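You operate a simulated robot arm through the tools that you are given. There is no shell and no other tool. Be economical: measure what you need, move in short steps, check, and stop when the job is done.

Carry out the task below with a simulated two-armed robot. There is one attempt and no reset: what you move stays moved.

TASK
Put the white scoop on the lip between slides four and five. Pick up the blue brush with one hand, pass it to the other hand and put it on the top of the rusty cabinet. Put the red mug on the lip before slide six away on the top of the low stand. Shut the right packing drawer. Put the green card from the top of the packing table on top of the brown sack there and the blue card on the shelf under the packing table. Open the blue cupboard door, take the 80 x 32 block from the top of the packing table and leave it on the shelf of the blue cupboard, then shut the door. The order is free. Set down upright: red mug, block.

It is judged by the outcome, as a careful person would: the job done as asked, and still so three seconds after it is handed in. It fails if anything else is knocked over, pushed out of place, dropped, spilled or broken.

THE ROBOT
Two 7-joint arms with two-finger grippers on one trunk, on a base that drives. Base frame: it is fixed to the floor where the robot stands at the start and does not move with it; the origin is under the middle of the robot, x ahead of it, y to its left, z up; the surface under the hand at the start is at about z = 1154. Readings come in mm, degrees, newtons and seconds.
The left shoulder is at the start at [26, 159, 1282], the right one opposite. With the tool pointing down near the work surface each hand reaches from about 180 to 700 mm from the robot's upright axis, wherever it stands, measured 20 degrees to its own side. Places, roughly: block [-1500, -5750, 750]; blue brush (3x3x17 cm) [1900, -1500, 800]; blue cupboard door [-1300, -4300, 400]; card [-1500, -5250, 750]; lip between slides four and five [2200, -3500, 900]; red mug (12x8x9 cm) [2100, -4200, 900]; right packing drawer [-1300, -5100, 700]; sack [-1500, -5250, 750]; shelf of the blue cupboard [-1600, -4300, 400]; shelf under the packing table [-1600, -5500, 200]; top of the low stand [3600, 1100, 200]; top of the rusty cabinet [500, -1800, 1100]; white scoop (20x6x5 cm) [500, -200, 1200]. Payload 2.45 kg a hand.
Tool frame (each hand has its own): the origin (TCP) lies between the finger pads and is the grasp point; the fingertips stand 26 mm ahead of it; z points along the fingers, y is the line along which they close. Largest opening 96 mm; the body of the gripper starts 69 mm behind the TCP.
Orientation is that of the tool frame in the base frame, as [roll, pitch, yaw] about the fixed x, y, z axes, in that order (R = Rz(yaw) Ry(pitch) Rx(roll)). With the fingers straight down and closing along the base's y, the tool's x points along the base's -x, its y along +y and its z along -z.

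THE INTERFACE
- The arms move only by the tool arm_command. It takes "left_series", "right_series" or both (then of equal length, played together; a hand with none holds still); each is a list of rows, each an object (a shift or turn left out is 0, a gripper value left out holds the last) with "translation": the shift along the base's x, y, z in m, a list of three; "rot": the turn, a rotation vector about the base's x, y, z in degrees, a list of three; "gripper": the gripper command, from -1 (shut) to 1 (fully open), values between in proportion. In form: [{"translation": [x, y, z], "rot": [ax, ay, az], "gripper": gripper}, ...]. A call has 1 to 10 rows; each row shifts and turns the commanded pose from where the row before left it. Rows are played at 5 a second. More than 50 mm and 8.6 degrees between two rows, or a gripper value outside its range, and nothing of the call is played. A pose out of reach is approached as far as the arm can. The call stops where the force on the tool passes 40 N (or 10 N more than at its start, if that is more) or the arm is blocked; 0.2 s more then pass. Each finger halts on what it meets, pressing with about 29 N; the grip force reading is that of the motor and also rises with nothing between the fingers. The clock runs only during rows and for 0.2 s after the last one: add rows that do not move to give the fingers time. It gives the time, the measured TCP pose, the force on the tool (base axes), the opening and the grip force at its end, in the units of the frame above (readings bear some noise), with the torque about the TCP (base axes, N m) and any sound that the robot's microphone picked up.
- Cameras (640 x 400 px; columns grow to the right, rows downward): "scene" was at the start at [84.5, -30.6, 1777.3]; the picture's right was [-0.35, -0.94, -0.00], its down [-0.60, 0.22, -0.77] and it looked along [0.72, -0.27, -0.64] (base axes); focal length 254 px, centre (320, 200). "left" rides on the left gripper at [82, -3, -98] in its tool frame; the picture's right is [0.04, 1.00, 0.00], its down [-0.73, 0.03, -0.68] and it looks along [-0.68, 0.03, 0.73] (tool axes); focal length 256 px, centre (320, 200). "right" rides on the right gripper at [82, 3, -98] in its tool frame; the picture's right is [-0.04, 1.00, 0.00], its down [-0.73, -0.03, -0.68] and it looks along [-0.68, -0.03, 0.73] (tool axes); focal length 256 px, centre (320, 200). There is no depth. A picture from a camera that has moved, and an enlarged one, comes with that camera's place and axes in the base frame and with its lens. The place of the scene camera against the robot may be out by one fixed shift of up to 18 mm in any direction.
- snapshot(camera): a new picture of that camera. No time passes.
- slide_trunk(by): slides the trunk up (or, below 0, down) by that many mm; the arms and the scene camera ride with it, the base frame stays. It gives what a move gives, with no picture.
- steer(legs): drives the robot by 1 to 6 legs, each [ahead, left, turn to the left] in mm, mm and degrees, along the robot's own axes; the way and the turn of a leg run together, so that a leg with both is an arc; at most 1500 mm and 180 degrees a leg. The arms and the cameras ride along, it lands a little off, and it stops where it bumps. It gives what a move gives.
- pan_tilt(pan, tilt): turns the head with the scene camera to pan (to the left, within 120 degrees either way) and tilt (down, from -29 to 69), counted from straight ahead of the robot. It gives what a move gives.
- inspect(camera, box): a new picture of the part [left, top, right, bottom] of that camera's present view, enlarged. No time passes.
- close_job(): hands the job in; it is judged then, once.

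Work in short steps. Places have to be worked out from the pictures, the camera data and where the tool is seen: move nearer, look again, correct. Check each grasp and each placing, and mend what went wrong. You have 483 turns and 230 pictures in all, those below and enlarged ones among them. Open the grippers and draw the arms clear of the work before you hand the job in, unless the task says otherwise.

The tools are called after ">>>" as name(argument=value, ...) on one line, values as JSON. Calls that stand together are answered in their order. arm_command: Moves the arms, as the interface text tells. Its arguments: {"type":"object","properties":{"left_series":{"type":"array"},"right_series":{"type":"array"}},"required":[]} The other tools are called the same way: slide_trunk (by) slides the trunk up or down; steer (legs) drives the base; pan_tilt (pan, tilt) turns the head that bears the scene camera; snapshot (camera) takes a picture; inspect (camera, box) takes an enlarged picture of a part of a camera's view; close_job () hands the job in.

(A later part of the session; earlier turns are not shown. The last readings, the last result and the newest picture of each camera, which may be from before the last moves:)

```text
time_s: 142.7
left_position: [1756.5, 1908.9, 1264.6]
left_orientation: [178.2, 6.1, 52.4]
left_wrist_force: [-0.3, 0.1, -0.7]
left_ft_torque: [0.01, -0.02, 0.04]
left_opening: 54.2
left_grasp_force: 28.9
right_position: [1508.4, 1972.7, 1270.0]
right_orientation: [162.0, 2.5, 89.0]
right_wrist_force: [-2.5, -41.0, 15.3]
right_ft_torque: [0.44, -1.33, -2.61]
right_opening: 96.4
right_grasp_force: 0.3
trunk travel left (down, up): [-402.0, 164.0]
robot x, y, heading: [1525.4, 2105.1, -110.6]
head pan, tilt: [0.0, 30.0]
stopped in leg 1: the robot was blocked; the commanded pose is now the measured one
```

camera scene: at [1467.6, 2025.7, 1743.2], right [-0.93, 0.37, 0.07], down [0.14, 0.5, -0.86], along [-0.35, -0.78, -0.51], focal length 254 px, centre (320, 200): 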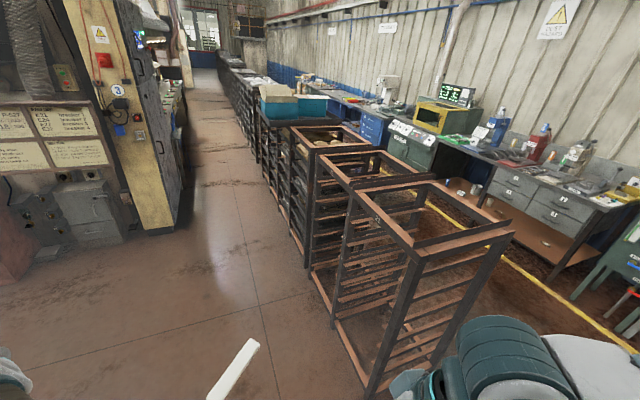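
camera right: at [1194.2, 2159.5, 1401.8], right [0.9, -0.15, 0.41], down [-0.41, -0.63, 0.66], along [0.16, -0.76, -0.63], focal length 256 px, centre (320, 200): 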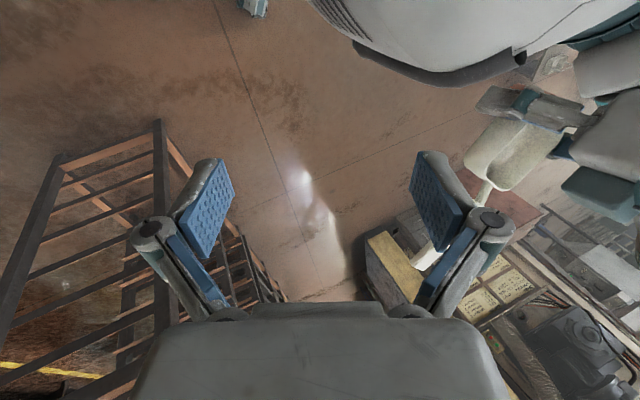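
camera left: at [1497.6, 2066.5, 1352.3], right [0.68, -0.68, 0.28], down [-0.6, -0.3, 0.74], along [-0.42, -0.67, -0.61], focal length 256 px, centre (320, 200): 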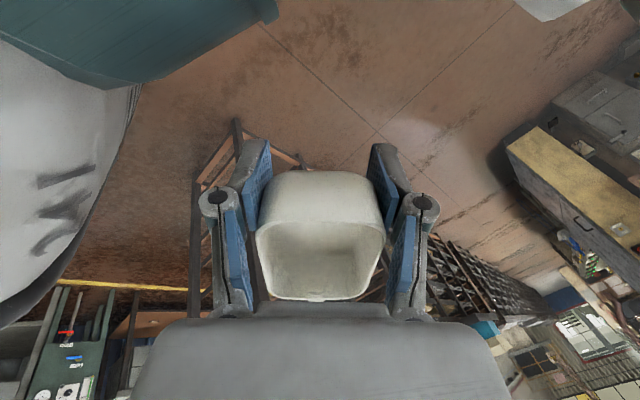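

The right hand is pressed against my chest now. I extend both hands forward from this moment.

>>> arm_command(right_series=[{"translation": [-0.012, -0.02, 0.0]}, {"translation": [-0.016, -0.03, 0.0]}, {"translation": [-0.016, -0.035, 0.0]}, {"translation": [-0.016, -0.035, 0.0]}, {"translation": [-0.016, -0.035, 0.0]}], left_series=[{"translation": [-0.01, -0.02, 0.0]}, {"translation": [-0.014, -0.03, 0.0]}, {"translation": [-0.016, -0.035, 0.0]}, {"translation": [-0.016, -0.035, 0.0]}, {"translation": [-0.016, -0.035, 0.0]}])

>>> arm_command(right_series=[{"translation": [-0.012, -0.02, 0.0]}, {"translation": [-0.016, -0.03, 0.0]}, {"translation": [-0.016, -0.035, 0.0]}, {"translation": [-0.016, -0.035, 0.0]}, {"translation": [-0.016, -0.035, 0.0]}], left_series=[{"translation": [-0.01, -0.02, 0.0]}, {"translation": [-0.014, -0.03, 0.0]}, {"translation": [-0.016, -0.035, 0.0]}, {"translation": [-0.016, -0.035, 0.0]}, {"translation": [-0.016, -0.035, 0.0]}])

>>> pan_tilt(pan=0, tilt=50)

>>> snapshot(camera="scene")

```text
time_s: 143.2
left_position: [1562.0, 1942.3, 1294.8]
left_orientation: [171.0, 4.3, 53.7]
left_wrist_force: [-0.6, 0.0, -0.7]
left_ft_torque: [0.04, -0.07, -0.06]
left_opening: 54.3
left_grasp_force: 28.9
left hand out of reach, approached as far as the arm can: row 1
right_position: [1314.3, 2019.4, 1246.2]
right_orientation: [156.8, 3.1, 90.0]
right_wrist_force: [-0.5, 0.5, 0.6]
right_ft_torque: [0.04, 0.0, -0.04]
right_opening: 96.3
right_grasp_force: 0.1
trunk travel left (down, up): [-402.0, 164.0]
robot x, y, heading: [1510.2, 2112.2, -110.7]
head pan, tilt: [0.0, 30.0]
stopped in row 2 (left hand): the arm was blocked; the commanded pose is now the measured one
```

```text
time_s: 143.7
left_position: [1743.1, 1842.5, 1261.8]
left_orientation: [178.3, 6.1, 53.9]
left_wrist_force: [-0.4, 0.2, -0.6]
left_ft_torque: [-0.03, -0.14, 0.06]
left_opening: 54.1
left_grasp_force: 29.3
right_position: [1491.8, 1916.0, 1255.5]
right_orientation: [163.8, 0.0, 90.7]
right_wrist_force: [3.1, 1.1, -5.1]
right_ft_torque: [-0.09, 0.15, 0.01]
right_opening: 96.0
right_grasp_force: 0.1
trunk travel left (down, up): [-402.0, 164.0]
robot x, y, heading: [1529.2, 2107.6, -110.4]
head pan, tilt: [0.0, 30.0]
stopped in row 2 (left hand): the arm was blocked; the commanded pose is now the measured one
```

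```text
time_s: 144.6
left_position: [1660.2, 1884.3, 1273.2]
left_orientation: [172.4, 4.7, 50.8]
left_wrist_force: [-1.8, 0.2, -0.6]
left_ft_torque: [-0.04, -0.16, -0.01]
left_opening: 54.2
left_grasp_force: 28.7
right_position: [1408.4, 1950.0, 1275.9]
right_orientation: [154.9, 3.4, 88.6]
right_wrist_force: [-1.1, 0.2, 1.1]
right_ft_torque: [0.05, -0.12, 0.01]
right_opening: 96.0
right_grasp_force: 0.1
trunk travel left (down, up): [-402.0, 164.0]
robot x, y, heading: [1516.1, 2109.1, -110.5]
head pan, tilt: [0.0, 50.0]
```

```text
191 pictures are left
camera scene: at [1451.6, 2069.8, 1712.2], right [-0.93, 0.36, -0.04], down [0.29, 0.71, -0.64], along [-0.2, -0.61, -0.77], focal length 254 px, centre (320, 200)
```

scene: 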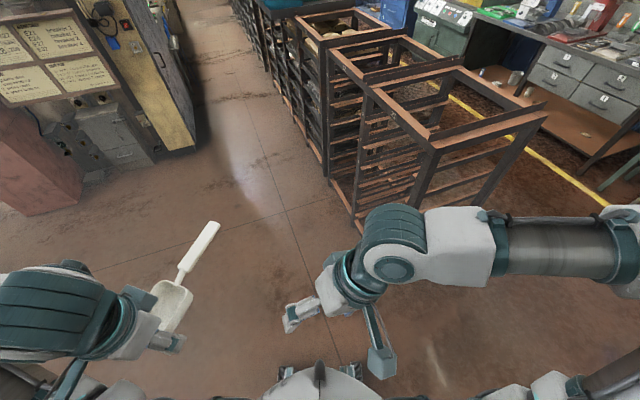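

I use a few consecutive drive attempts (which seem to calm it) and check.

>>> steer(legs=[[100, 0, 0]])

>>> steer(legs=[[30, 0, 0]])

>>> steer(legs=[[10, 0, 0]])

>>> steer(legs=[[1, 0, 0]])

>>> steer(legs=[[1, 0, 0]])

```text
time_s: 145.3
left_position: [1606.0, 1912.0, 1292.0]
left_orientation: [171.3, 5.2, 54.1]
left_wrist_force: [-0.6, -0.8, -1.5]
left_ft_torque: [0.03, -0.06, -0.06]
left_opening: 54.1
left_grasp_force: 28.7
right_position: [1347.7, 1983.2, 1263.1]
right_orientation: [155.3, 4.2, 89.5]
right_wrist_force: [-0.4, 0.1, 1.5]
right_ft_torque: [0.01, -0.03, 0.0]
right_opening: 96.3
right_grasp_force: 0.1
trunk travel left (down, up): [-402.0, 164.0]
robot x, y, heading: [1518.6, 2106.1, -111.0]
head pan, tilt: [0.0, 50.0]
stopped in leg 1: the robot was blocked; the commanded pose is now the measured one
```

```text
time_s: 146.2
left_position: [1624.8, 1892.5, 1288.8]
left_orientation: [171.3, 5.6, 55.9]
left_wrist_force: [-0.1, -0.3, 0.1]
left_ft_torque: [0.04, -0.07, -0.03]
left_opening: 54.0
left_grasp_force: 29.6
right_position: [1368.4, 1965.0, 1262.3]
right_orientation: [155.6, 4.6, 89.9]
right_wrist_force: [-0.3, 0.5, 0.8]
right_ft_torque: [-0.04, -0.04, -0.03]
right_opening: 96.0
right_grasp_force: 0.1
trunk travel left (down, up): [-402.0, 164.0]
robot x, y, heading: [1527.1, 2075.9, -111.5]
head pan, tilt: [0.0, 50.0]
stopped in leg 1: the robot was blocked; the commanded pose is now the measured one
```

```text
time_s: 147.2
left_position: [1633.0, 1877.4, 1286.2]
left_orientation: [171.5, 5.1, 56.9]
left_wrist_force: [-0.6, 0.8, 0.5]
left_ft_torque: [0.04, -0.1, -0.02]
left_opening: 54.3
left_grasp_force: 28.9
right_position: [1377.7, 1949.6, 1259.5]
right_orientation: [155.6, 3.9, 90.1]
right_wrist_force: [-0.1, -0.1, 0.2]
right_ft_torque: [0.0, -0.02, -0.03]
right_opening: 95.9
right_grasp_force: 0.0
trunk travel left (down, up): [-402.0, 164.0]
robot x, y, heading: [1528.9, 2058.9, -111.6]
head pan, tilt: [0.0, 50.0]
stopped in leg 1: the robot was blocked; the commanded pose is now the measured one
```

```text
time_s: 148.2
left_position: [1649.7, 1884.5, 1286.7]
left_orientation: [171.3, 5.2, 57.8]
left_wrist_force: [-0.7, 0.0, -1.2]
left_ft_torque: [0.04, -0.05, -0.06]
left_opening: 54.1
left_grasp_force: 28.8
right_position: [1397.5, 1956.6, 1261.1]
right_orientation: [155.7, 4.2, 90.3]
right_wrist_force: [-0.5, -0.1, 1.0]
right_ft_torque: [-0.02, -0.03, -0.02]
right_opening: 95.9
right_grasp_force: 0.0
trunk travel left (down, up): [-402.0, 164.0]
robot x, y, heading: [1543.1, 2061.2, -111.9]
head pan, tilt: [0.0, 50.0]
stopped in leg 1: the robot was blocked; the commanded pose is now the measured one
```

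```text
time_s: 149.2
left_position: [1663.3, 1888.2, 1286.4]
left_orientation: [171.1, 4.9, 58.8]
left_wrist_force: [-0.5, -0.8, -0.3]
left_ft_torque: [0.06, -0.08, -0.01]
left_opening: 54.4
left_grasp_force: 29.5
right_position: [1412.0, 1958.9, 1261.0]
right_orientation: [155.6, 4.2, 90.3]
right_wrist_force: [0.0, 0.3, 0.3]
right_ft_torque: [0.0, -0.02, -0.01]
right_opening: 96.0
right_grasp_force: 0.1
trunk travel left (down, up): [-402.0, 164.0]
robot x, y, heading: [1552.4, 2059.8, -112.4]
head pan, tilt: [0.0, 50.0]
stopped in leg 1: the robot was blocked; the commanded pose is now the measured one
```

Now it's steady (only creeping). I take a picture to measure the lean.

>>> snapshot(camera="scene")

>>> steer(legs=[[200, 0, 0]])

>>> steer(legs=[[200, 0, 0]])

```text
190 pictures are left
camera scene: at [1501.2, 2013.3, 1714.8], right [-0.93, 0.38, -0.03], down [0.31, 0.7, -0.64], along [-0.22, -0.6, -0.77], focal length 254 px, centre (320, 200)
```

scene: 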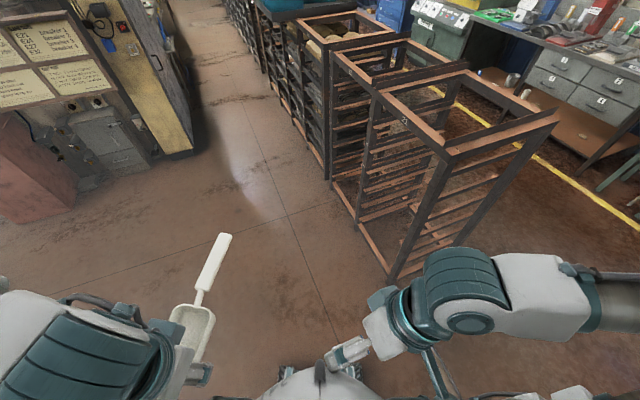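

```text
time_s: 150.2
left_position: [1675.8, 1869.6, 1284.7]
left_orientation: [171.5, 7.1, 61.4]
left_wrist_force: [-0.9, 2.2, -1.2]
left_ft_torque: [-0.07, -0.13, -0.07]
left_opening: 53.9
left_grasp_force: 28.7
right_position: [1421.9, 1941.6, 1261.2]
right_orientation: [155.4, 5.6, 91.1]
right_wrist_force: [-11.4, -12.0, 5.3]
right_ft_torque: [0.06, -0.27, -0.69]
right_opening: 87.5
right_grasp_force: 0.1
trunk travel left (down, up): [-402.0, 164.0]
robot x, y, heading: [1553.5, 2015.0, -111.7]
head pan, tilt: [0.0, 50.0]
stopped in leg 1: the robot was blocked; the commanded pose is now the measured one
```

```text
time_s: 150.9
left_position: [1744.0, 1826.0, 1275.6]
left_orientation: [175.7, 8.3, 63.1]
left_wrist_force: [-0.4, 0.4, -0.5]
left_ft_torque: [0.0, 0.02, 0.01]
left_opening: 54.3
left_grasp_force: 29.0
right_position: [1494.2, 1893.6, 1266.5]
right_orientation: [158.2, 4.5, 92.0]
right_wrist_force: [4.4, -23.3, -1.2]
right_ft_torque: [0.29, 0.12, -1.45]
right_opening: 94.7
right_grasp_force: 0.1
trunk travel left (down, up): [-402.0, 164.0]
robot x, y, heading: [1554.1, 2007.2, -110.8]
head pan, tilt: [0.0, 50.0]
stopped in leg 1: the force on the tool passed its limit at 56 N (the readings are from after the stop); the commanded pose is now the measured one
```

The hands lag behind while the base creeps, so the chest meets them. In the calm state I'll extend the hands with very small rows.

>>> steer(legs=[[-5, 0, 0]])

>>> steer(legs=[[-5, 0, 0]])

>>> arm_command(right_series=[{"translation": [-0.003, -0.005, 0.0]}, {"translation": [-0.006, -0.012, 0.0]}, {"translation": [-0.01, -0.02, 0.0]}, {"translation": [-0.01, -0.02, 0.0]}, {"translation": [-0.01, -0.02, 0.0]}])

```text
time_s: 151.9
left_position: [1742.8, 1824.9, 1275.0]
left_orientation: [176.0, 8.5, 62.7]
left_wrist_force: [-0.6, 1.1, -0.9]
left_ft_torque: [0.03, -0.07, 0.02]
left_opening: 54.1
left_grasp_force: 29.5
right_position: [1495.9, 1888.6, 1266.5]
right_orientation: [158.4, 4.9, 91.8]
right_wrist_force: [3.7, -25.0, -1.1]
right_ft_torque: [0.38, 0.12, -1.48]
right_opening: 94.4
right_grasp_force: 0.0
trunk travel left (down, up): [-402.0, 164.0]
robot x, y, heading: [1558.4, 2014.1, -110.6]
head pan, tilt: [0.0, 50.0]
stopped in leg 1: the force on the tool passed its limit at 56 N (the readings are from after the stop); the commanded pose is now the measured one
```

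```text
time_s: 152.6
left_position: [1790.4, 1813.1, 1267.1]
left_orientation: [177.7, 9.0, 62.8]
left_wrist_force: [-4.9, -25.5, 6.7]
left_ft_torque: [-0.19, -0.17, -1.0]
left_opening: 53.9
left_grasp_force: 29.2
right_position: [1543.9, 1878.4, 1267.7]
right_orientation: [160.3, 4.1, 92.2]
right_wrist_force: [2.6, -15.7, -2.2]
right_ft_torque: [0.13, 0.24, -1.04]
right_opening: 94.8
right_grasp_force: 0.0
trunk travel left (down, up): [-402.0, 164.0]
robot x, y, heading: [1567.8, 2014.4, -110.8]
head pan, tilt: [0.0, 50.0]
```

```text
time_s: 153.8
left_position: [1732.2, 1838.0, 1278.2]
left_orientation: [174.7, 8.6, 62.4]
left_wrist_force: [0.0, -0.9, -0.6]
left_ft_torque: [0.06, -0.01, -0.03]
left_opening: 53.9
left_grasp_force: 29.4
right_position: [1445.2, 1825.7, 1266.7]
right_orientation: [157.8, 5.1, 92.0]
right_wrist_force: [-0.2, -0.2, 0.4]
right_ft_torque: [0.06, 0.0, 0.0]
right_opening: 95.9
right_grasp_force: 0.0
trunk travel left (down, up): [-402.0, 164.0]
robot x, y, heading: [1562.8, 2016.9, -110.9]
head pan, tilt: [0.0, 50.0]
```

Both commands completed cleanly this time. I continue gently: left hand forward, right hand a bit more.

>>> arm_command(left_series=[{"translation": [-0.004, -0.009, 0]}, {"translation": [-0.007, -0.019, 0]}, {"translation": [-0.009, -0.023, 0]}, {"translation": [-0.009, -0.023, 0]}, {"translation": [-0.009, -0.023, 0]}, {"translation": [-0.009, -0.023, 0]}, {"translation": [-0.009, -0.023, 0]}, {"translation": [-0.004, -0.01, 0]}, {}], right_series=[{"translation": [-0.004, -0.009, 0]}, {"translation": [-0.007, -0.01, 0]}, {"translation": [-0.009, -0.013, 0]}, {"translation": [-0.009, -0.013, 0]}, {"translation": [-0.009, -0.013, 0]}, {"translation": [-0.009, -0.013, 0]}, {"translation": [-0.009, -0.013, 0]}, {"translation": [-0.004, -0.01, 0]}, {}])

>>> pan_tilt(pan=0, tilt=40)

>>> snapshot(camera="scene")

```text
time_s: 156.0
left_position: [1655.0, 1703.3, 1292.1]
left_orientation: [173.9, 9.0, 61.7]
left_wrist_force: [-0.6, 0.2, -0.8]
left_ft_torque: [0.02, -0.03, -0.02]
left_opening: 53.8
left_grasp_force: 28.4
left hand out of reach, approached as far as the arm can: row 1, 2
right_position: [1365.7, 1743.6, 1267.7]
right_orientation: [157.0, 5.6, 91.6]
right_wrist_force: [-1.1, -0.2, -0.2]
right_ft_torque: [0.04, 0.01, -0.01]
right_opening: 95.9
right_grasp_force: 0.0
trunk travel left (down, up): [-402.0, 164.0]
robot x, y, heading: [1556.4, 2018.6, -111.0]
head pan, tilt: [0.0, 50.0]
stopped in row 9 (left hand): the arm was blocked; the commanded pose is now the measured one
```

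```text
time_s: 156.7
left_position: [1636.7, 1708.9, 1294.8]
left_orientation: [173.5, 9.0, 61.8]
left_wrist_force: [0.0, 0.5, -0.5]
left_ft_torque: [0.06, -0.08, -0.08]
left_opening: 53.8
left_grasp_force: 28.7
right_position: [1345.6, 1750.8, 1266.9]
right_orientation: [156.5, 5.7, 91.4]
right_wrist_force: [-1.0, 0.5, 0.3]
right_ft_torque: [0.08, -0.06, -0.01]
right_opening: 96.1
right_grasp_force: 0.1
trunk travel left (down, up): [-402.0, 164.0]
robot x, y, heading: [1544.2, 2022.6, -110.4]
head pan, tilt: [0.0, 40.0]
```

```text
189 pictures are left
camera scene: at [1501.7, 1960.4, 1728.9], right [-0.93, 0.35, -0.02], down [0.24, 0.6, -0.76], along [-0.26, -0.72, -0.65], focal length 254 px, centre (320, 200)
```

scene: 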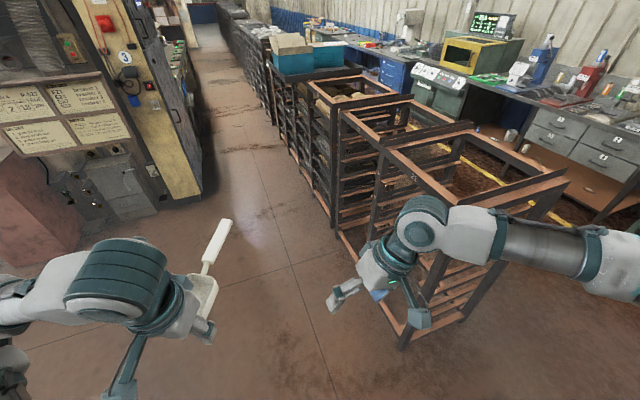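

Hands are out ahead and it's calm. I lower the trunk in modest steps for stability.

>>> slide_trunk(by=-60)

>>> slide_trunk(by=-100)

```text
time_s: 157.7
left_position: [1629.2, 1712.2, 1235.4]
left_orientation: [173.2, 9.0, 61.5]
left_wrist_force: [-1.2, 0.8, -0.7]
left_ft_torque: [-0.01, -0.11, -0.04]
left_opening: 54.0
left_grasp_force: 29.3
right_position: [1341.5, 1752.8, 1205.7]
right_orientation: [156.3, 6.0, 91.5]
right_wrist_force: [-1.0, -0.3, -0.7]
right_ft_torque: [0.01, -0.12, -0.05]
right_opening: 96.1
right_grasp_force: 0.0
trunk travel left (down, up): [-342.0, 224.0]
robot x, y, heading: [1544.7, 2022.4, -110.7]
head pan, tilt: [0.0, 40.0]
```

```text
time_s: 159.0
left_position: [1723.5, 1676.8, 1119.2]
left_orientation: [177.2, 9.5, 62.8]
left_wrist_force: [1.2, -0.7, -0.7]
left_ft_torque: [0.06, 0.08, 0.05]
left_opening: 53.9
left_grasp_force: 28.7
right_position: [1434.4, 1719.2, 1111.1]
right_orientation: [160.0, 4.6, 92.2]
right_wrist_force: [1.5, -1.1, 0.4]
right_ft_torque: [0.0, 0.15, 0.05]
right_opening: 95.9
right_grasp_force: 0.0
trunk travel left (down, up): [-242.0, 324.0]
robot x, y, heading: [1566.9, 2014.9, -110.6]
head pan, tilt: [0.0, 40.0]
```

Trunk lowering works. I lower another 150 mm and then check steadiness.

>>> slide_trunk(by=-150)

>>> pan_tilt(pan=-60, tilt=50)

>>> pan_tilt(pan=0, tilt=40)

>>> snapshot(camera="scene")

```text
time_s: 160.8
left_position: [1711.0, 1680.3, 970.1]
left_orientation: [176.9, 9.2, 62.6]
left_wrist_force: [1.1, -1.6, -0.1]
left_ft_torque: [0.2, 0.08, 0.0]
left_opening: 53.7
left_grasp_force: 29.2
right_position: [1420.9, 1722.3, 960.2]
right_orientation: [159.6, 4.5, 92.0]
right_wrist_force: [-0.4, -0.5, 0.0]
right_ft_torque: [0.03, 0.04, -0.01]
right_opening: 96.0
right_grasp_force: 0.1
trunk travel left (down, up): [-92.0, 474.0]
robot x, y, heading: [1569.7, 2014.2, -111.0]
head pan, tilt: [0.0, 40.0]
```

```text
time_s: 162.1
left_position: [1661.3, 1699.6, 981.8]
left_orientation: [174.4, 9.0, 61.8]
left_wrist_force: [-0.6, 0.0, -0.5]
left_ft_torque: [0.0, -0.05, -0.02]
left_opening: 54.1
left_grasp_force: 28.9
right_position: [1372.2, 1740.0, 957.8]
right_orientation: [157.4, 5.4, 91.7]
right_wrist_force: [-0.3, 1.1, -1.0]
right_ft_torque: [0.0, 0.02, -0.03]
right_opening: 96.1
right_grasp_force: 0.1
trunk travel left (down, up): [-92.0, 474.0]
robot x, y, heading: [1554.8, 2016.9, -110.7]
head pan, tilt: [-60.0, 50.0]
```

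```text
time_s: 163.4
left_position: [1667.9, 1697.0, 978.3]
left_orientation: [174.7, 9.1, 62.2]
left_wrist_force: [0.2, 0.3, -1.0]
left_ft_torque: [0.04, -0.09, -0.02]
left_opening: 54.3
left_grasp_force: 28.8
right_position: [1377.3, 1737.6, 958.4]
right_orientation: [157.5, 5.3, 91.8]
right_wrist_force: [-1.6, -0.4, 0.6]
right_ft_torque: [0.0, -0.03, -0.01]
right_opening: 96.0
right_grasp_force: 0.2
trunk travel left (down, up): [-92.0, 474.0]
robot x, y, heading: [1557.1, 2019.1, -110.9]
head pan, tilt: [0.0, 40.0]
```

```text
188 pictures are left
camera scene: at [1469.0, 1729.2, 1394.6], right [-0.94, 0.35, 0.01], down [0.22, 0.61, -0.76], along [-0.27, -0.71, -0.65], focal length 254 px, centre (320, 200)
```

scene: 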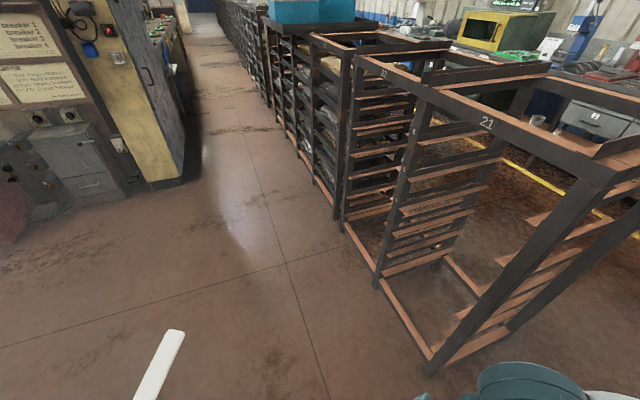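

Lower posture is markedly steadier. I turn left 20° in place to face down the passage.

>>> steer(legs=[[0, 0, 10]])

>>> steer(legs=[[0, 0, 10]])

```text
time_s: 164.5
left_position: [1701.9, 1724.8, 983.7]
left_orientation: [173.5, 9.1, 71.8]
left_wrist_force: [-1.0, -1.4, -1.1]
left_ft_torque: [0.04, -0.08, -0.01]
left_opening: 53.8
left_grasp_force: 29.2
right_position: [1409.4, 1715.0, 957.0]
right_orientation: [156.7, 5.6, 101.6]
right_wrist_force: [-0.2, 0.0, -0.1]
right_ft_torque: [-0.01, -0.08, -0.02]
right_opening: 96.0
right_grasp_force: 0.0
trunk travel left (down, up): [-92.0, 474.0]
robot x, y, heading: [1550.0, 2020.3, -100.6]
head pan, tilt: [0.0, 40.0]
```

```text
time_s: 165.6
left_position: [1809.4, 1759.1, 971.3]
left_orientation: [176.8, 9.6, 82.5]
left_wrist_force: [1.3, 0.2, -1.1]
left_ft_torque: [0.03, 0.08, 0.01]
left_opening: 54.1
left_grasp_force: 28.8
right_position: [1522.5, 1698.5, 960.7]
right_orientation: [159.8, 4.6, 112.0]
right_wrist_force: [0.4, 0.8, -0.1]
right_ft_torque: [-0.01, 0.06, 0.01]
right_opening: 96.3
right_grasp_force: 0.0
trunk travel left (down, up): [-92.0, 474.0]
robot x, y, heading: [1558.3, 2017.0, -90.9]
head pan, tilt: [0.0, 40.0]
```

Turning works. Now I drive ahead along the passage.

>>> steer(legs=[[1000, 0, 0]])

>>> snapshot(camera="scene")

```text
time_s: 170.8
left_position: [1760.9, 759.4, 982.0]
left_orientation: [174.5, 9.6, 81.9]
left_wrist_force: [-0.8, -0.7, -1.6]
left_ft_torque: [0.03, -0.06, 0.01]
left_opening: 54.2
left_grasp_force: 29.4
right_position: [1474.1, 698.3, 962.7]
right_orientation: [157.9, 5.6, 111.7]
right_wrist_force: [-0.4, -0.1, 0.5]
right_ft_torque: [0.03, -0.08, -0.03]
right_opening: 95.8
right_grasp_force: 0.0
trunk travel left (down, up): [-92.0, 474.0]
robot x, y, heading: [1541.2, 1014.9, -90.8]
head pan, tilt: [0.0, 40.0]
```

```text
187 pictures are left
camera scene: at [1537.8, 711.6, 1394.9], right [-1.0, 0.01, -0.01], down [0.02, 0.65, -0.76], along [0.0, -0.76, -0.65], focal length 254 px, centre (320, 200)
```

scene: 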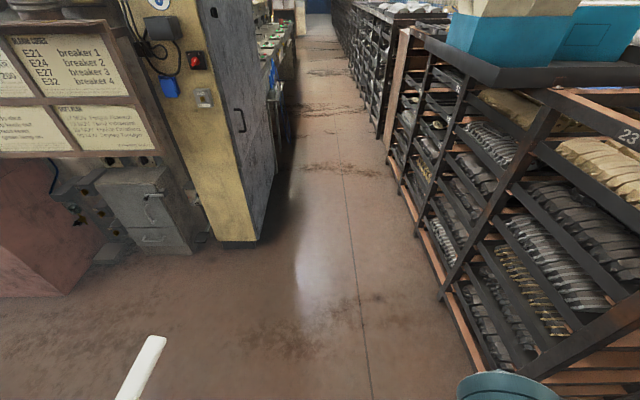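

The passage is x≈800–1980 wide and clear. I veer slightly right to its centre and keep driving.

>>> steer(legs=[[0, 0, -8], [1050, 0, 0], [0, 0, 9]])

>>> pan_tilt(pan=40, tilt=25)

>>> snapshot(camera="scene")

```text
time_s: 175.9
left_position: [1566.7, -169.9, 970.5]
left_orientation: [174.1, 8.5, 69.9]
left_wrist_force: [3.6, 0.8, -0.8]
left_ft_torque: [-0.03, 0.27, 0.01]
left_opening: 54.0
left_grasp_force: 28.6
right_position: [1279.4, -160.5, 949.6]
right_orientation: [158.9, 5.3, 100.5]
right_wrist_force: [7.1, 3.4, 2.8]
right_ft_torque: [-0.35, 0.77, -0.2]
right_opening: 96.1
right_grasp_force: 0.1
trunk travel left (down, up): [-92.0, 474.0]
robot x, y, heading: [1418.6, 145.9, -103.2]
head pan, tilt: [0.0, 40.0]
stopped in leg 2: the robot was blocked; the commanded pose is now the measured one
```

```text
time_s: 177.0
left_position: [1542.8, -147.2, 988.0]
left_orientation: [172.8, 9.9, 69.9]
left_wrist_force: [0.6, -0.4, -0.6]
left_ft_torque: [0.05, 0.01, -0.01]
left_opening: 54.2
left_grasp_force: 29.1
right_position: [1254.4, -135.2, 959.3]
right_orientation: [158.8, 7.1, 101.7]
right_wrist_force: [0.0, -0.2, 0.3]
right_ft_torque: [0.0, 0.03, 0.01]
right_opening: 95.8
right_grasp_force: 0.1
trunk travel left (down, up): [-92.0, 474.0]
robot x, y, heading: [1405.7, 137.9, -102.8]
head pan, tilt: [40.0, 25.0]
```

```text
186 pictures are left
camera scene: at [1434.2, -105.7, 1431.8], right [-0.89, -0.46, 0.03], down [-0.21, 0.34, -0.92], along [0.41, -0.82, -0.4], focal length 254 px, centre (320, 200)
```

scene: 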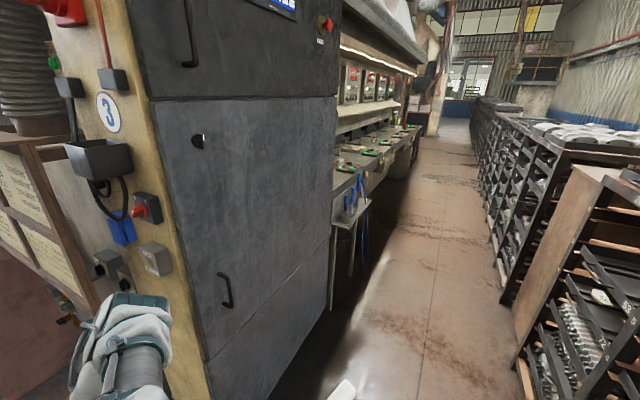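

Stopped again; I check my right side for contact with the rack.

>>> pan_tilt(pan=-60, tilt=50)

>>> snapshot(camera="scene")

>>> pan_tilt(pan=-110, tilt=60)

>>> snapshot(camera="scene")

```text
time_s: 178.7
left_position: [1542.1, -144.9, 987.6]
left_orientation: [172.9, 9.8, 70.1]
left_wrist_force: [-0.2, 0.0, -0.7]
left_ft_torque: [0.02, -0.05, 0.01]
left_opening: 54.1
left_grasp_force: 29.3
right_position: [1254.8, -136.4, 962.4]
right_orientation: [158.8, 7.3, 101.6]
right_wrist_force: [-0.9, 0.1, -0.1]
right_ft_torque: [0.02, 0.0, -0.03]
right_opening: 96.0
right_grasp_force: 0.1
trunk travel left (down, up): [-92.0, 474.0]
robot x, y, heading: [1403.6, 138.0, -103.0]
head pan, tilt: [-60.0, 50.0]
```

```text
185 pictures are left
camera scene: at [1308.2, -46.7, 1393.3], right [-0.3, 0.95, -0.03], down [0.73, 0.2, -0.66], along [-0.62, -0.22, -0.75], focal length 254 px, centre (320, 200)
```

scene: 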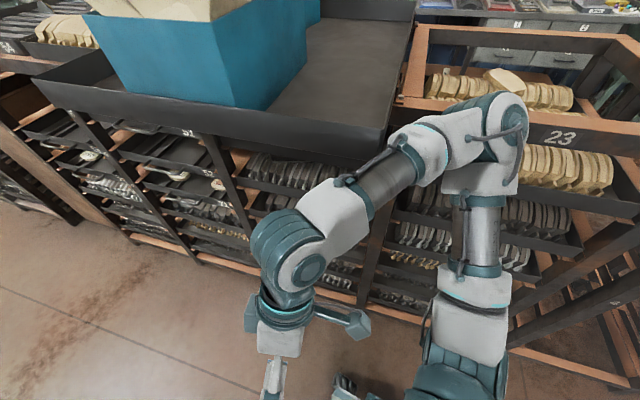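

```text
time_s: 179.9
left_position: [1543.0, -146.3, 988.8]
left_orientation: [172.9, 9.9, 70.0]
left_wrist_force: [-0.5, -0.1, -0.4]
left_ft_torque: [0.08, 0.03, -0.01]
left_opening: 53.9
left_grasp_force: 29.1
right_position: [1254.2, -137.5, 961.4]
right_orientation: [158.8, 7.6, 101.4]
right_wrist_force: [-0.8, -0.1, -1.1]
right_ft_torque: [0.01, 0.04, -0.04]
right_opening: 96.3
right_grasp_force: 0.0
trunk travel left (down, up): [-92.0, 474.0]
robot x, y, heading: [1404.0, 137.8, -103.0]
head pan, tilt: [-110.0, 60.0]
```

```text
184 pictures are left
camera scene: at [1326.0, 11.3, 1378.7], right [0.54, 0.84, -0.03], down [0.72, -0.49, -0.49], along [-0.43, 0.24, -0.87], focal length 254 px, centre (320, 200)
```

scene: 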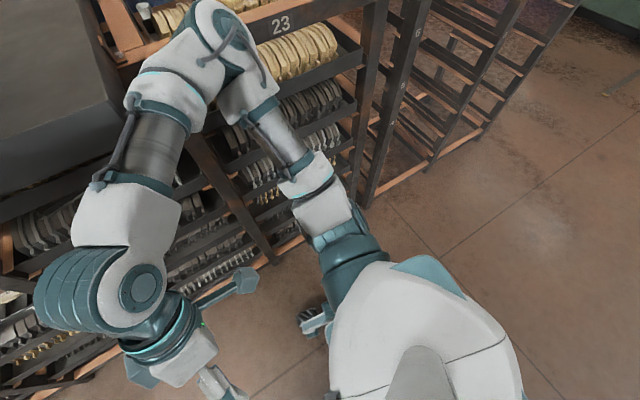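

My right elbow is against the rack. I sidestep left 100 mm, gently, to free it.

>>> steer(legs=[[0, 60, 0]])

>>> steer(legs=[[0, 60, 0]])

>>> snapshot(camera="scene")

```text
time_s: 180.7
left_position: [1538.7, -165.6, 980.1]
left_orientation: [173.4, 8.2, 69.0]
left_wrist_force: [-0.1, 0.2, -1.3]
left_ft_torque: [0.01, -0.01, -0.02]
left_opening: 54.1
left_grasp_force: 29.2
right_position: [1253.7, -147.3, 960.9]
right_orientation: [159.4, 7.7, 100.8]
right_wrist_force: [0.0, 1.1, -0.4]
right_ft_torque: [-0.02, 0.0, 0.0]
right_opening: 95.8
right_grasp_force: 0.1
trunk travel left (down, up): [-92.0, 474.0]
robot x, y, heading: [1410.3, 146.0, -104.0]
head pan, tilt: [-110.0, 60.0]
stopped in leg 1: the robot was blocked; the commanded pose is now the measured one
```

```text
time_s: 181.6
left_position: [1600.6, -197.8, 972.1]
left_orientation: [173.5, 7.5, 69.4]
left_wrist_force: [-0.5, -0.2, -0.3]
left_ft_torque: [0.05, -0.11, 0.05]
left_opening: 53.9
left_grasp_force: 29.1
right_position: [1314.9, -183.6, 948.6]
right_orientation: [159.0, 5.7, 101.3]
right_wrist_force: [-6.6, -2.1, 2.4]
right_ft_torque: [0.25, -0.59, 0.14]
right_opening: 96.2
right_grasp_force: 0.1
trunk travel left (down, up): [-92.0, 474.0]
robot x, y, heading: [1467.2, 125.9, -103.5]
head pan, tilt: [-110.0, 60.0]
```

```text
183 pictures are left
camera scene: at [1403.2, -50.0, 1370.2], right [0.55, 0.84, -0.01], down [0.71, -0.47, -0.52], along [-0.44, 0.28, -0.86], focal length 254 px, centre (320, 200)
```

scene: 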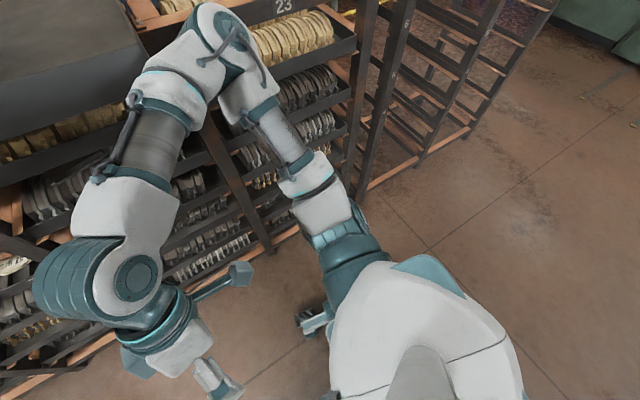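

Freed. Another 60 mm left, then I extend the right hand forward so the elbow tucks in.

>>> steer(legs=[[0, 60, 0]])

>>> arm_command(right_series=[{"translation": [0, -0.02, 0.01]}, {"translation": [0, -0.03, 0.01]}, {"translation": [0, -0.035, 0.01]}, {"translation": [0, -0.035, 0.01]}, {"translation": [0.01, -0.035, 0.01]}, {"translation": [0.01, -0.035, 0.01]}, {"translation": [0, -0.02, 0]}, {}], left_series=[{"translation": [0, -0.02, 0.01]}, {"translation": [0, -0.03, 0.01]}, {"translation": [0, -0.035, 0.01]}, {"translation": [0, -0.035, 0.01]}, {"translation": [0, -0.035, 0.01]}, {"translation": [0, -0.035, 0.01]}, {"translation": [0, -0.02, 0]}, {}])

>>> snapshot(camera="scene")

```text
time_s: 182.6
left_position: [1623.5, -208.5, 977.5]
left_orientation: [171.5, 7.2, 69.1]
left_wrist_force: [0.0, 0.3, -0.3]
left_ft_torque: [0.06, -0.03, 0.0]
left_opening: 54.0
left_grasp_force: 28.9
right_position: [1338.5, -194.5, 942.9]
right_orientation: [157.1, 6.4, 101.1]
right_wrist_force: [0.0, 0.2, 0.5]
right_ft_torque: [0.04, -0.03, 0.02]
right_opening: 95.7
right_grasp_force: 0.2
trunk travel left (down, up): [-92.0, 474.0]
robot x, y, heading: [1523.4, 115.9, -103.1]
head pan, tilt: [-110.0, 60.0]
```

```text
time_s: 184.6
left_position: [1637.8, -406.2, 1043.6]
left_orientation: [171.7, 8.0, 69.3]
left_wrist_force: [2.3, 3.8, 1.3]
left_ft_torque: [-0.17, 0.19, -0.05]
left_opening: 54.0
left_grasp_force: 29.1
right_position: [1359.5, -349.3, 1003.8]
right_orientation: [158.0, 7.1, 101.2]
right_wrist_force: [1.5, 2.1, 1.9]
right_ft_torque: [-0.23, 0.19, -0.07]
right_opening: 96.2
right_grasp_force: 0.0
right hand out of reach, approached as far as the arm can: row 6, 7
trunk travel left (down, up): [-92.0, 474.0]
robot x, y, heading: [1525.3, 110.0, -103.3]
head pan, tilt: [-110.0, 60.0]
stopped in row 8 (left hand): the arm was blocked; the commanded pose is now the measured one
```

```text
182 pictures are left
camera scene: at [1447.2, -59.1, 1372.1], right [0.55, 0.84, -0.01], down [0.72, -0.48, -0.51], along [-0.43, 0.27, -0.86], focal length 254 px, centre (320, 200)
```

scene: 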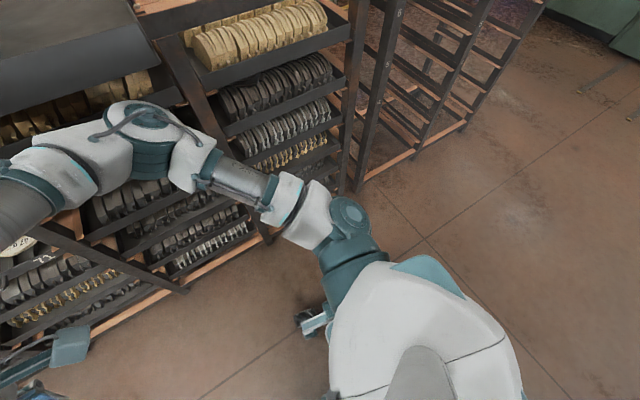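

The elbow is closer in now. I check the left side too.

>>> pan_tilt(pan=80, tilt=50)

>>> snapshot(camera="scene")

```text
time_s: 187.4
left_position: [1628.3, -415.2, 1037.1]
left_orientation: [171.5, 7.0, 69.3]
left_wrist_force: [-0.8, -0.5, 0.6]
left_ft_torque: [0.04, -0.02, 0.0]
left_opening: 53.8
left_grasp_force: 28.7
right_position: [1349.2, -358.9, 994.9]
right_orientation: [157.3, 6.2, 101.0]
right_wrist_force: [-0.3, 0.0, -0.2]
right_ft_torque: [0.01, -0.03, -0.01]
right_opening: 95.8
right_grasp_force: 0.1
trunk travel left (down, up): [-92.0, 474.0]
robot x, y, heading: [1523.1, 108.5, -103.1]
head pan, tilt: [80.0, 50.0]
```

```text
181 pictures are left
camera scene: at [1558.5, -136.8, 1380.7], right [-0.39, -0.92, -0.01], down [-0.7, 0.31, -0.64], along [0.59, -0.25, -0.77], focal length 254 px, centre (320, 200)
```

scene: 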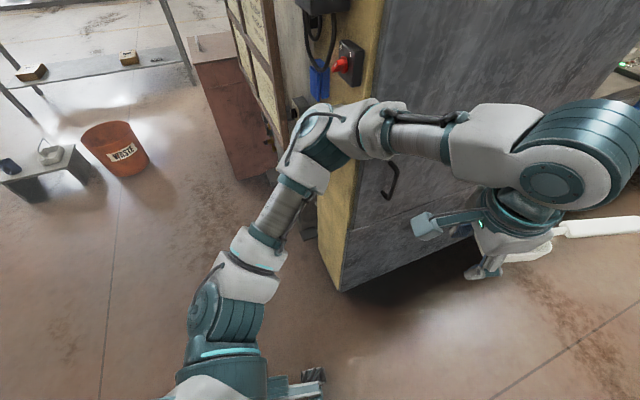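

Left elbow would be close to the machine, so I straighten my heading and sidestep right to x≈1425, the centre.

>>> steer(legs=[[0, 0, 13]])

>>> steer(legs=[[0, -50, 0], [0, -50, 0]])

>>> pan_tilt(pan=-70, tilt=45)

>>> snapshot(camera="scene")

```text
time_s: 188.6
left_position: [1737.6, -378.9, 1038.0]
left_orientation: [171.3, 7.0, 82.2]
left_wrist_force: [-0.7, 0.5, 0.1]
left_ft_torque: [0.05, -0.03, -0.02]
left_opening: 53.8
left_grasp_force: 28.8
right_position: [1453.1, -387.6, 993.6]
right_orientation: [157.1, 6.2, 113.9]
right_wrist_force: [0.5, 0.3, 0.0]
right_ft_torque: [-0.01, -0.06, 0.03]
right_opening: 96.2
right_grasp_force: 0.1
trunk travel left (down, up): [-92.0, 474.0]
robot x, y, heading: [1524.5, 111.8, -90.0]
head pan, tilt: [80.0, 50.0]
```

```text
time_s: 190.1
left_position: [1633.1, -374.3, 1041.0]
left_orientation: [171.1, 7.3, 82.1]
left_wrist_force: [-0.7, -0.2, -1.4]
left_ft_torque: [0.05, 0.02, 0.03]
left_opening: 54.1
left_grasp_force: 29.3
right_position: [1348.1, -381.5, 996.0]
right_orientation: [157.1, 6.6, 113.8]
right_wrist_force: [-0.7, -0.2, 0.2]
right_ft_torque: [0.03, -0.05, 0.03]
right_opening: 95.8
right_grasp_force: 0.1
trunk travel left (down, up): [-92.0, 474.0]
robot x, y, heading: [1423.1, 114.4, -90.5]
head pan, tilt: [80.0, 50.0]
```

```text
time_s: 192.4
left_position: [1630.0, -369.3, 1044.5]
left_orientation: [171.1, 7.6, 82.0]
left_wrist_force: [-1.2, 0.4, -1.4]
left_ft_torque: [-0.03, -0.14, -0.02]
left_opening: 53.9
left_grasp_force: 29.6
right_position: [1344.3, -378.4, 999.5]
right_orientation: [157.2, 6.8, 113.6]
right_wrist_force: [-0.1, -1.3, 1.0]
right_ft_torque: [0.08, -0.12, 0.03]
right_opening: 96.0
right_grasp_force: 0.0
trunk travel left (down, up): [-92.0, 474.0]
robot x, y, heading: [1416.9, 115.0, -90.5]
head pan, tilt: [-70.0, 45.0]
```

```text
180 pictures are left
camera scene: at [1326.3, -139.0, 1385.6], right [-0.34, 0.94, 0.0], down [0.68, 0.24, -0.69], along [-0.65, -0.23, -0.72], focal length 254 px, centre (320, 200)
```

scene: 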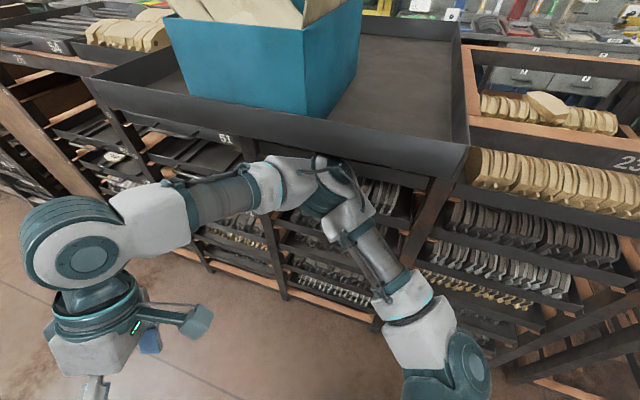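

The right elbow is very near the table lip. I step left 60 mm, then level the hands and reach further forward and outward so the elbows tuck in.

>>> steer(legs=[[0, 60, 0]])

>>> arm_command(right_series=[{"translation": [0, 0, 0.005], "rot": [-0.5, 4, -0.2]}, {"translation": [0, 0, 0.005], "rot": [-0.5, 4, -0.2]}, {"translation": [0, 0, 0.005], "rot": [-0.5, 4, -0.2]}, {"translation": [0, 0, 0.005], "rot": [-0.5, 4, -0.2]}, {"translation": [0, 0, 0.005], "rot": [-0.5, 4, -0.2]}, {"translation": [0, 0, 0.005], "rot": [-0.4, 3.6, -0.2]}, {"rot": [0, 0, -6]}, {"rot": [0, 0, -6]}, {"rot": [0, 0, -6]}, {"rot": [0, 0, -5]}], left_series=[{"rot": [1.5, 1.3, 0]}, {"rot": [1.5, 1.3, 0]}, {"rot": [1.5, 1.3, 0]}, {"rot": [1.5, 1.3, 0]}, {"rot": [1.5, 1.3, 0]}, {"rot": [1.5, 1.3, 0]}, {}, {}, {}, {}])

```text
time_s: 193.4
left_position: [1677.5, -368.9, 1046.8]
left_orientation: [170.5, 7.7, 81.7]
left_wrist_force: [-1.4, -0.1, -0.5]
left_ft_torque: [0.0, -0.1, -0.02]
left_opening: 54.2
left_grasp_force: 28.6
right_position: [1392.7, -378.0, 998.0]
right_orientation: [156.7, 7.1, 113.6]
right_wrist_force: [-0.3, 0.4, -0.2]
right_ft_torque: [0.04, -0.08, 0.0]
right_opening: 96.0
right_grasp_force: 0.1
trunk travel left (down, up): [-92.0, 474.0]
robot x, y, heading: [1475.9, 112.9, -90.7]
head pan, tilt: [-70.0, 45.0]
```

```text
time_s: 195.6
left_position: [1698.5, -364.5, 1043.7]
left_orientation: [-179.3, 0.1, 82.6]
left_wrist_force: [-0.4, -0.2, -0.2]
left_ft_torque: [0.03, -0.06, 0.01]
left_opening: 54.1
left_grasp_force: 29.3
right_position: [1309.3, -387.2, 1028.1]
right_orientation: [-179.3, -0.1, 90.6]
right_wrist_force: [0.4, -0.7, 0.2]
right_ft_torque: [0.0, -0.02, 0.02]
right_opening: 96.1
right_grasp_force: 0.0
right hand out of reach, approached as far as the arm can: row 1, 2, 3, 4, 5, 6
trunk travel left (down, up): [-92.0, 474.0]
robot x, y, heading: [1471.9, 110.9, -90.4]
head pan, tilt: [-70.0, 45.0]
```

Both hands are level now. I reach them both further forward.

>>> arm_command(right_series=[{"translation": [-0.005, -0.02, 0]}, {"translation": [-0.008, -0.03, 0]}, {"translation": [-0.008, -0.03, 0]}, {"translation": [-0.008, -0.03, 0]}, {"translation": [-0.008, -0.02, 0]}, {}], left_series=[{"translation": [0, -0.02, 0]}, {"translation": [0, -0.03, 0]}, {"translation": [0, -0.03, 0]}, {"translation": [0, -0.03, 0]}, {"translation": [0, -0.02, 0]}, {}])

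>>> snapshot(camera="scene")

>>> pan_tilt(pan=70, tilt=45)

>>> snapshot(camera="scene")

```text
time_s: 197.0
left_position: [1704.2, -494.4, 1044.8]
left_orientation: [-179.1, 0.2, 82.6]
left_wrist_force: [0.4, -0.2, -0.6]
left_ft_torque: [0.07, 0.02, -0.02]
left_opening: 54.0
left_grasp_force: 29.2
right_position: [1239.2, -477.5, 1004.8]
right_orientation: [-179.0, -0.1, 90.9]
right_wrist_force: [-0.3, -0.1, 0.0]
right_ft_torque: [0.0, -0.01, 0.02]
right_opening: 95.8
right_grasp_force: 0.0
right hand out of reach, approached as far as the arm can: row 1, 2, 3, 4, 5
trunk travel left (down, up): [-92.0, 474.0]
robot x, y, heading: [1477.0, 108.3, -90.3]
head pan, tilt: [-70.0, 45.0]
```

```text
179 pictures are left
camera scene: at [1411.8, -139.8, 1387.6], right [-0.34, 0.94, 0.01], down [0.67, 0.24, -0.71], along [-0.67, -0.23, -0.71], focal length 254 px, centre (320, 200)
```

scene: 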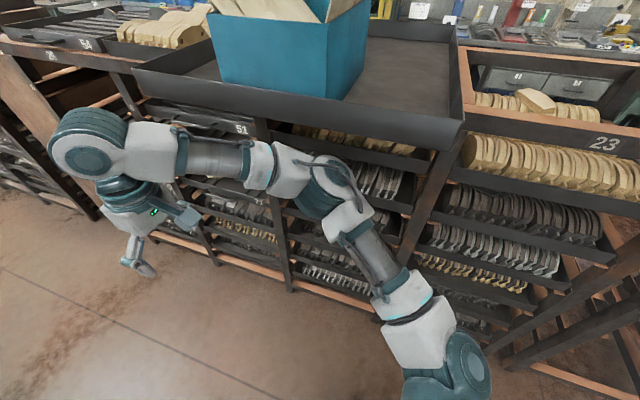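

```text
time_s: 199.2
left_position: [1703.6, -494.0, 1043.2]
left_orientation: [-179.1, 0.1, 82.6]
left_wrist_force: [-0.6, 0.0, -0.7]
left_ft_torque: [0.05, -0.02, 0.0]
left_opening: 54.2
left_grasp_force: 29.1
right_position: [1239.6, -478.1, 1003.8]
right_orientation: [-179.0, -0.3, 90.9]
right_wrist_force: [-0.5, 1.0, -0.2]
right_ft_torque: [0.01, 0.01, 0.0]
right_opening: 95.7
right_grasp_force: 0.0
trunk travel left (down, up): [-92.0, 474.0]
robot x, y, heading: [1478.6, 108.1, -90.4]
head pan, tilt: [70.0, 45.0]
```

```text
178 pictures are left
camera scene: at [1563.8, -141.6, 1387.3], right [-0.35, -0.94, -0.01], down [-0.66, 0.25, -0.71], along [0.66, -0.24, -0.71], focal length 254 px, centre (320, 200)
```

scene: 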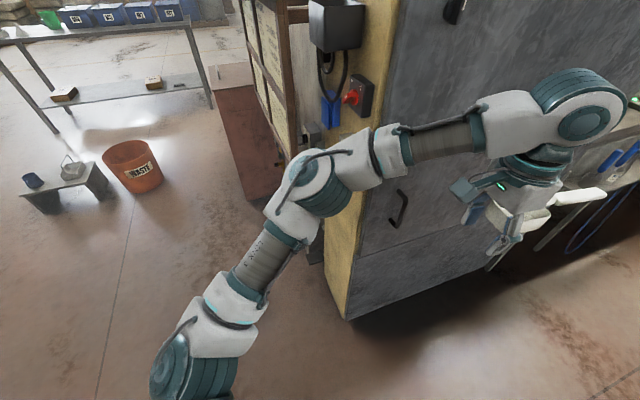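

Elbows still stick out ~490 mm because the hands are above shoulder height. I lower the hands ~200 mm and reach further forward to straighten the arms.

>>> arm_command(right_series=[{"translation": [0, 0, -0.03]}, {"translation": [0, 0, -0.04]}, {"translation": [0, 0, -0.04]}, {"translation": [0, 0, -0.04]}, {"translation": [0, 0, -0.03]}, {"translation": [0, -0.03, 0]}, {"translation": [0, -0.04, 0]}, {"translation": [0, -0.04, 0]}, {"translation": [0, -0.04, 0]}, {"translation": [0, -0.04, 0]}], left_series=[{"translation": [0, 0, -0.03]}, {"translation": [0, 0, -0.04]}, {"translation": [0, 0, -0.04]}, {"translation": [0, 0, -0.04]}, {"translation": [0, 0, -0.03]}, {"translation": [0, -0.03, 0]}, {"translation": [0, -0.04, 0]}, {"translation": [0, -0.04, 0]}, {"translation": [0, -0.04, 0]}, {"translation": [0, -0.04, 0]}])

>>> snapshot(camera="scene")

```text
time_s: 201.4
left_position: [1702.4, -638.3, 864.6]
left_orientation: [-179.2, 0.0, 82.5]
left_wrist_force: [0.6, 0.0, 0.0]
left_ft_torque: [0.05, -0.01, -0.03]
left_opening: 54.2
left_grasp_force: 29.1
left hand out of reach, approached as far as the arm can: row 9, 10
right_position: [1238.7, -547.3, 823.2]
right_orientation: [-179.0, -0.3, 91.0]
right_wrist_force: [-0.2, -0.4, 0.8]
right_ft_torque: [0.0, 0.03, 0.0]
right_opening: 95.9
right_grasp_force: 0.1
right hand out of reach, approached as far as the arm can: row 8, 9, 10
trunk travel left (down, up): [-92.0, 474.0]
robot x, y, heading: [1474.0, 112.0, -90.5]
head pan, tilt: [70.0, 45.0]
```

```text
177 pictures are left
camera scene: at [1562.5, -143.8, 1386.9], right [-0.35, -0.94, -0.01], down [-0.66, 0.25, -0.71], along [0.66, -0.24, -0.71], focal length 254 px, centre (320, 200)
```

scene: 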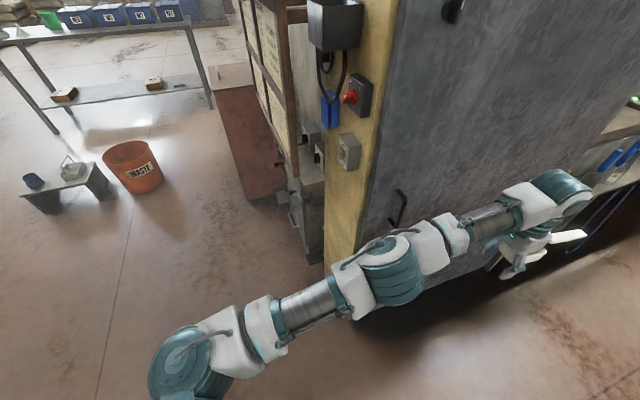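

The arms are now nearly straight and narrow. I look ahead and then drive down the passage.

>>> pan_tilt(pan=0, tilt=30)

>>> snapshot(camera="scene")

>>> steer(legs=[[700, 0, 0]])

>>> snapshot(camera="scene")

```text
time_s: 202.8
left_position: [1701.9, -639.2, 865.8]
left_orientation: [-179.2, 0.0, 82.7]
left_wrist_force: [-0.1, -0.3, -0.4]
left_ft_torque: [0.08, 0.0, 0.02]
left_opening: 54.1
left_grasp_force: 29.4
right_position: [1237.5, -548.1, 824.5]
right_orientation: [-178.9, -0.2, 91.0]
right_wrist_force: [0.9, 0.7, 0.5]
right_ft_torque: [0.01, 0.01, 0.0]
right_opening: 95.9
right_grasp_force: 0.0
trunk travel left (down, up): [-92.0, 474.0]
robot x, y, heading: [1474.2, 112.0, -90.4]
head pan, tilt: [0.0, 30.0]
```

```text
176 pictures are left
camera scene: at [1486.2, -205.1, 1409.2], right [-1.0, 0.01, 0.0], down [0.0, 0.51, -0.86], along [0.0, -0.86, -0.51], focal length 254 px, centre (320, 200)
```

scene: 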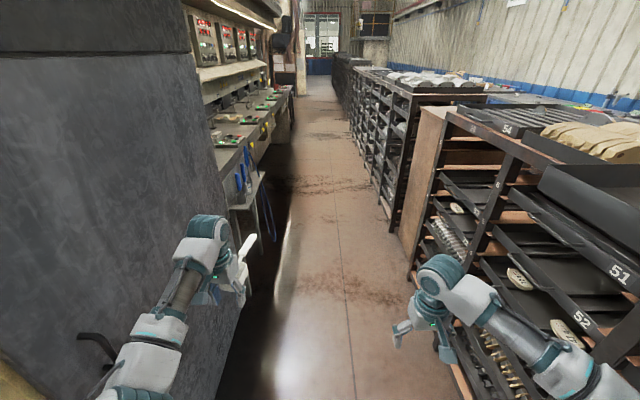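

```text
time_s: 206.7
left_position: [1697.8, -1342.0, 865.4]
left_orientation: [-179.2, 0.1, 82.5]
left_wrist_force: [-0.5, 0.0, -0.1]
left_ft_torque: [0.03, -0.03, 0.03]
left_opening: 53.9
left_grasp_force: 29.0
right_position: [1233.8, -1251.6, 824.9]
right_orientation: [-179.0, -0.2, 91.1]
right_wrist_force: [0.7, 0.5, -0.6]
right_ft_torque: [0.01, 0.04, 0.0]
right_opening: 96.0
right_grasp_force: 0.0
trunk travel left (down, up): [-92.0, 474.0]
robot x, y, heading: [1473.0, -590.3, -90.3]
head pan, tilt: [0.0, 30.0]
```

```text
175 pictures are left
camera scene: at [1481.6, -908.2, 1409.2], right [-1.0, 0.01, 0.0], down [0.0, 0.51, -0.86], along [-0.01, -0.86, -0.51], focal length 254 px, centre (320, 200)
```

scene: 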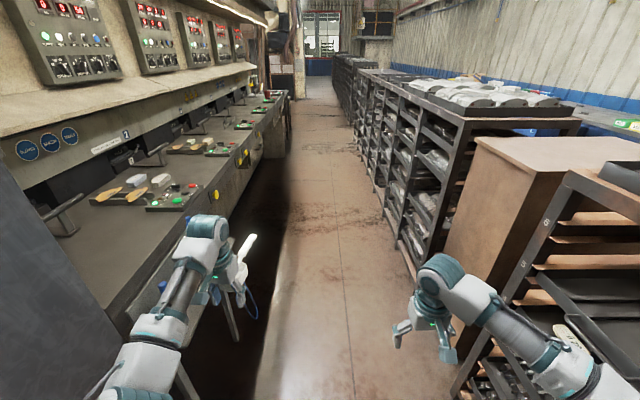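

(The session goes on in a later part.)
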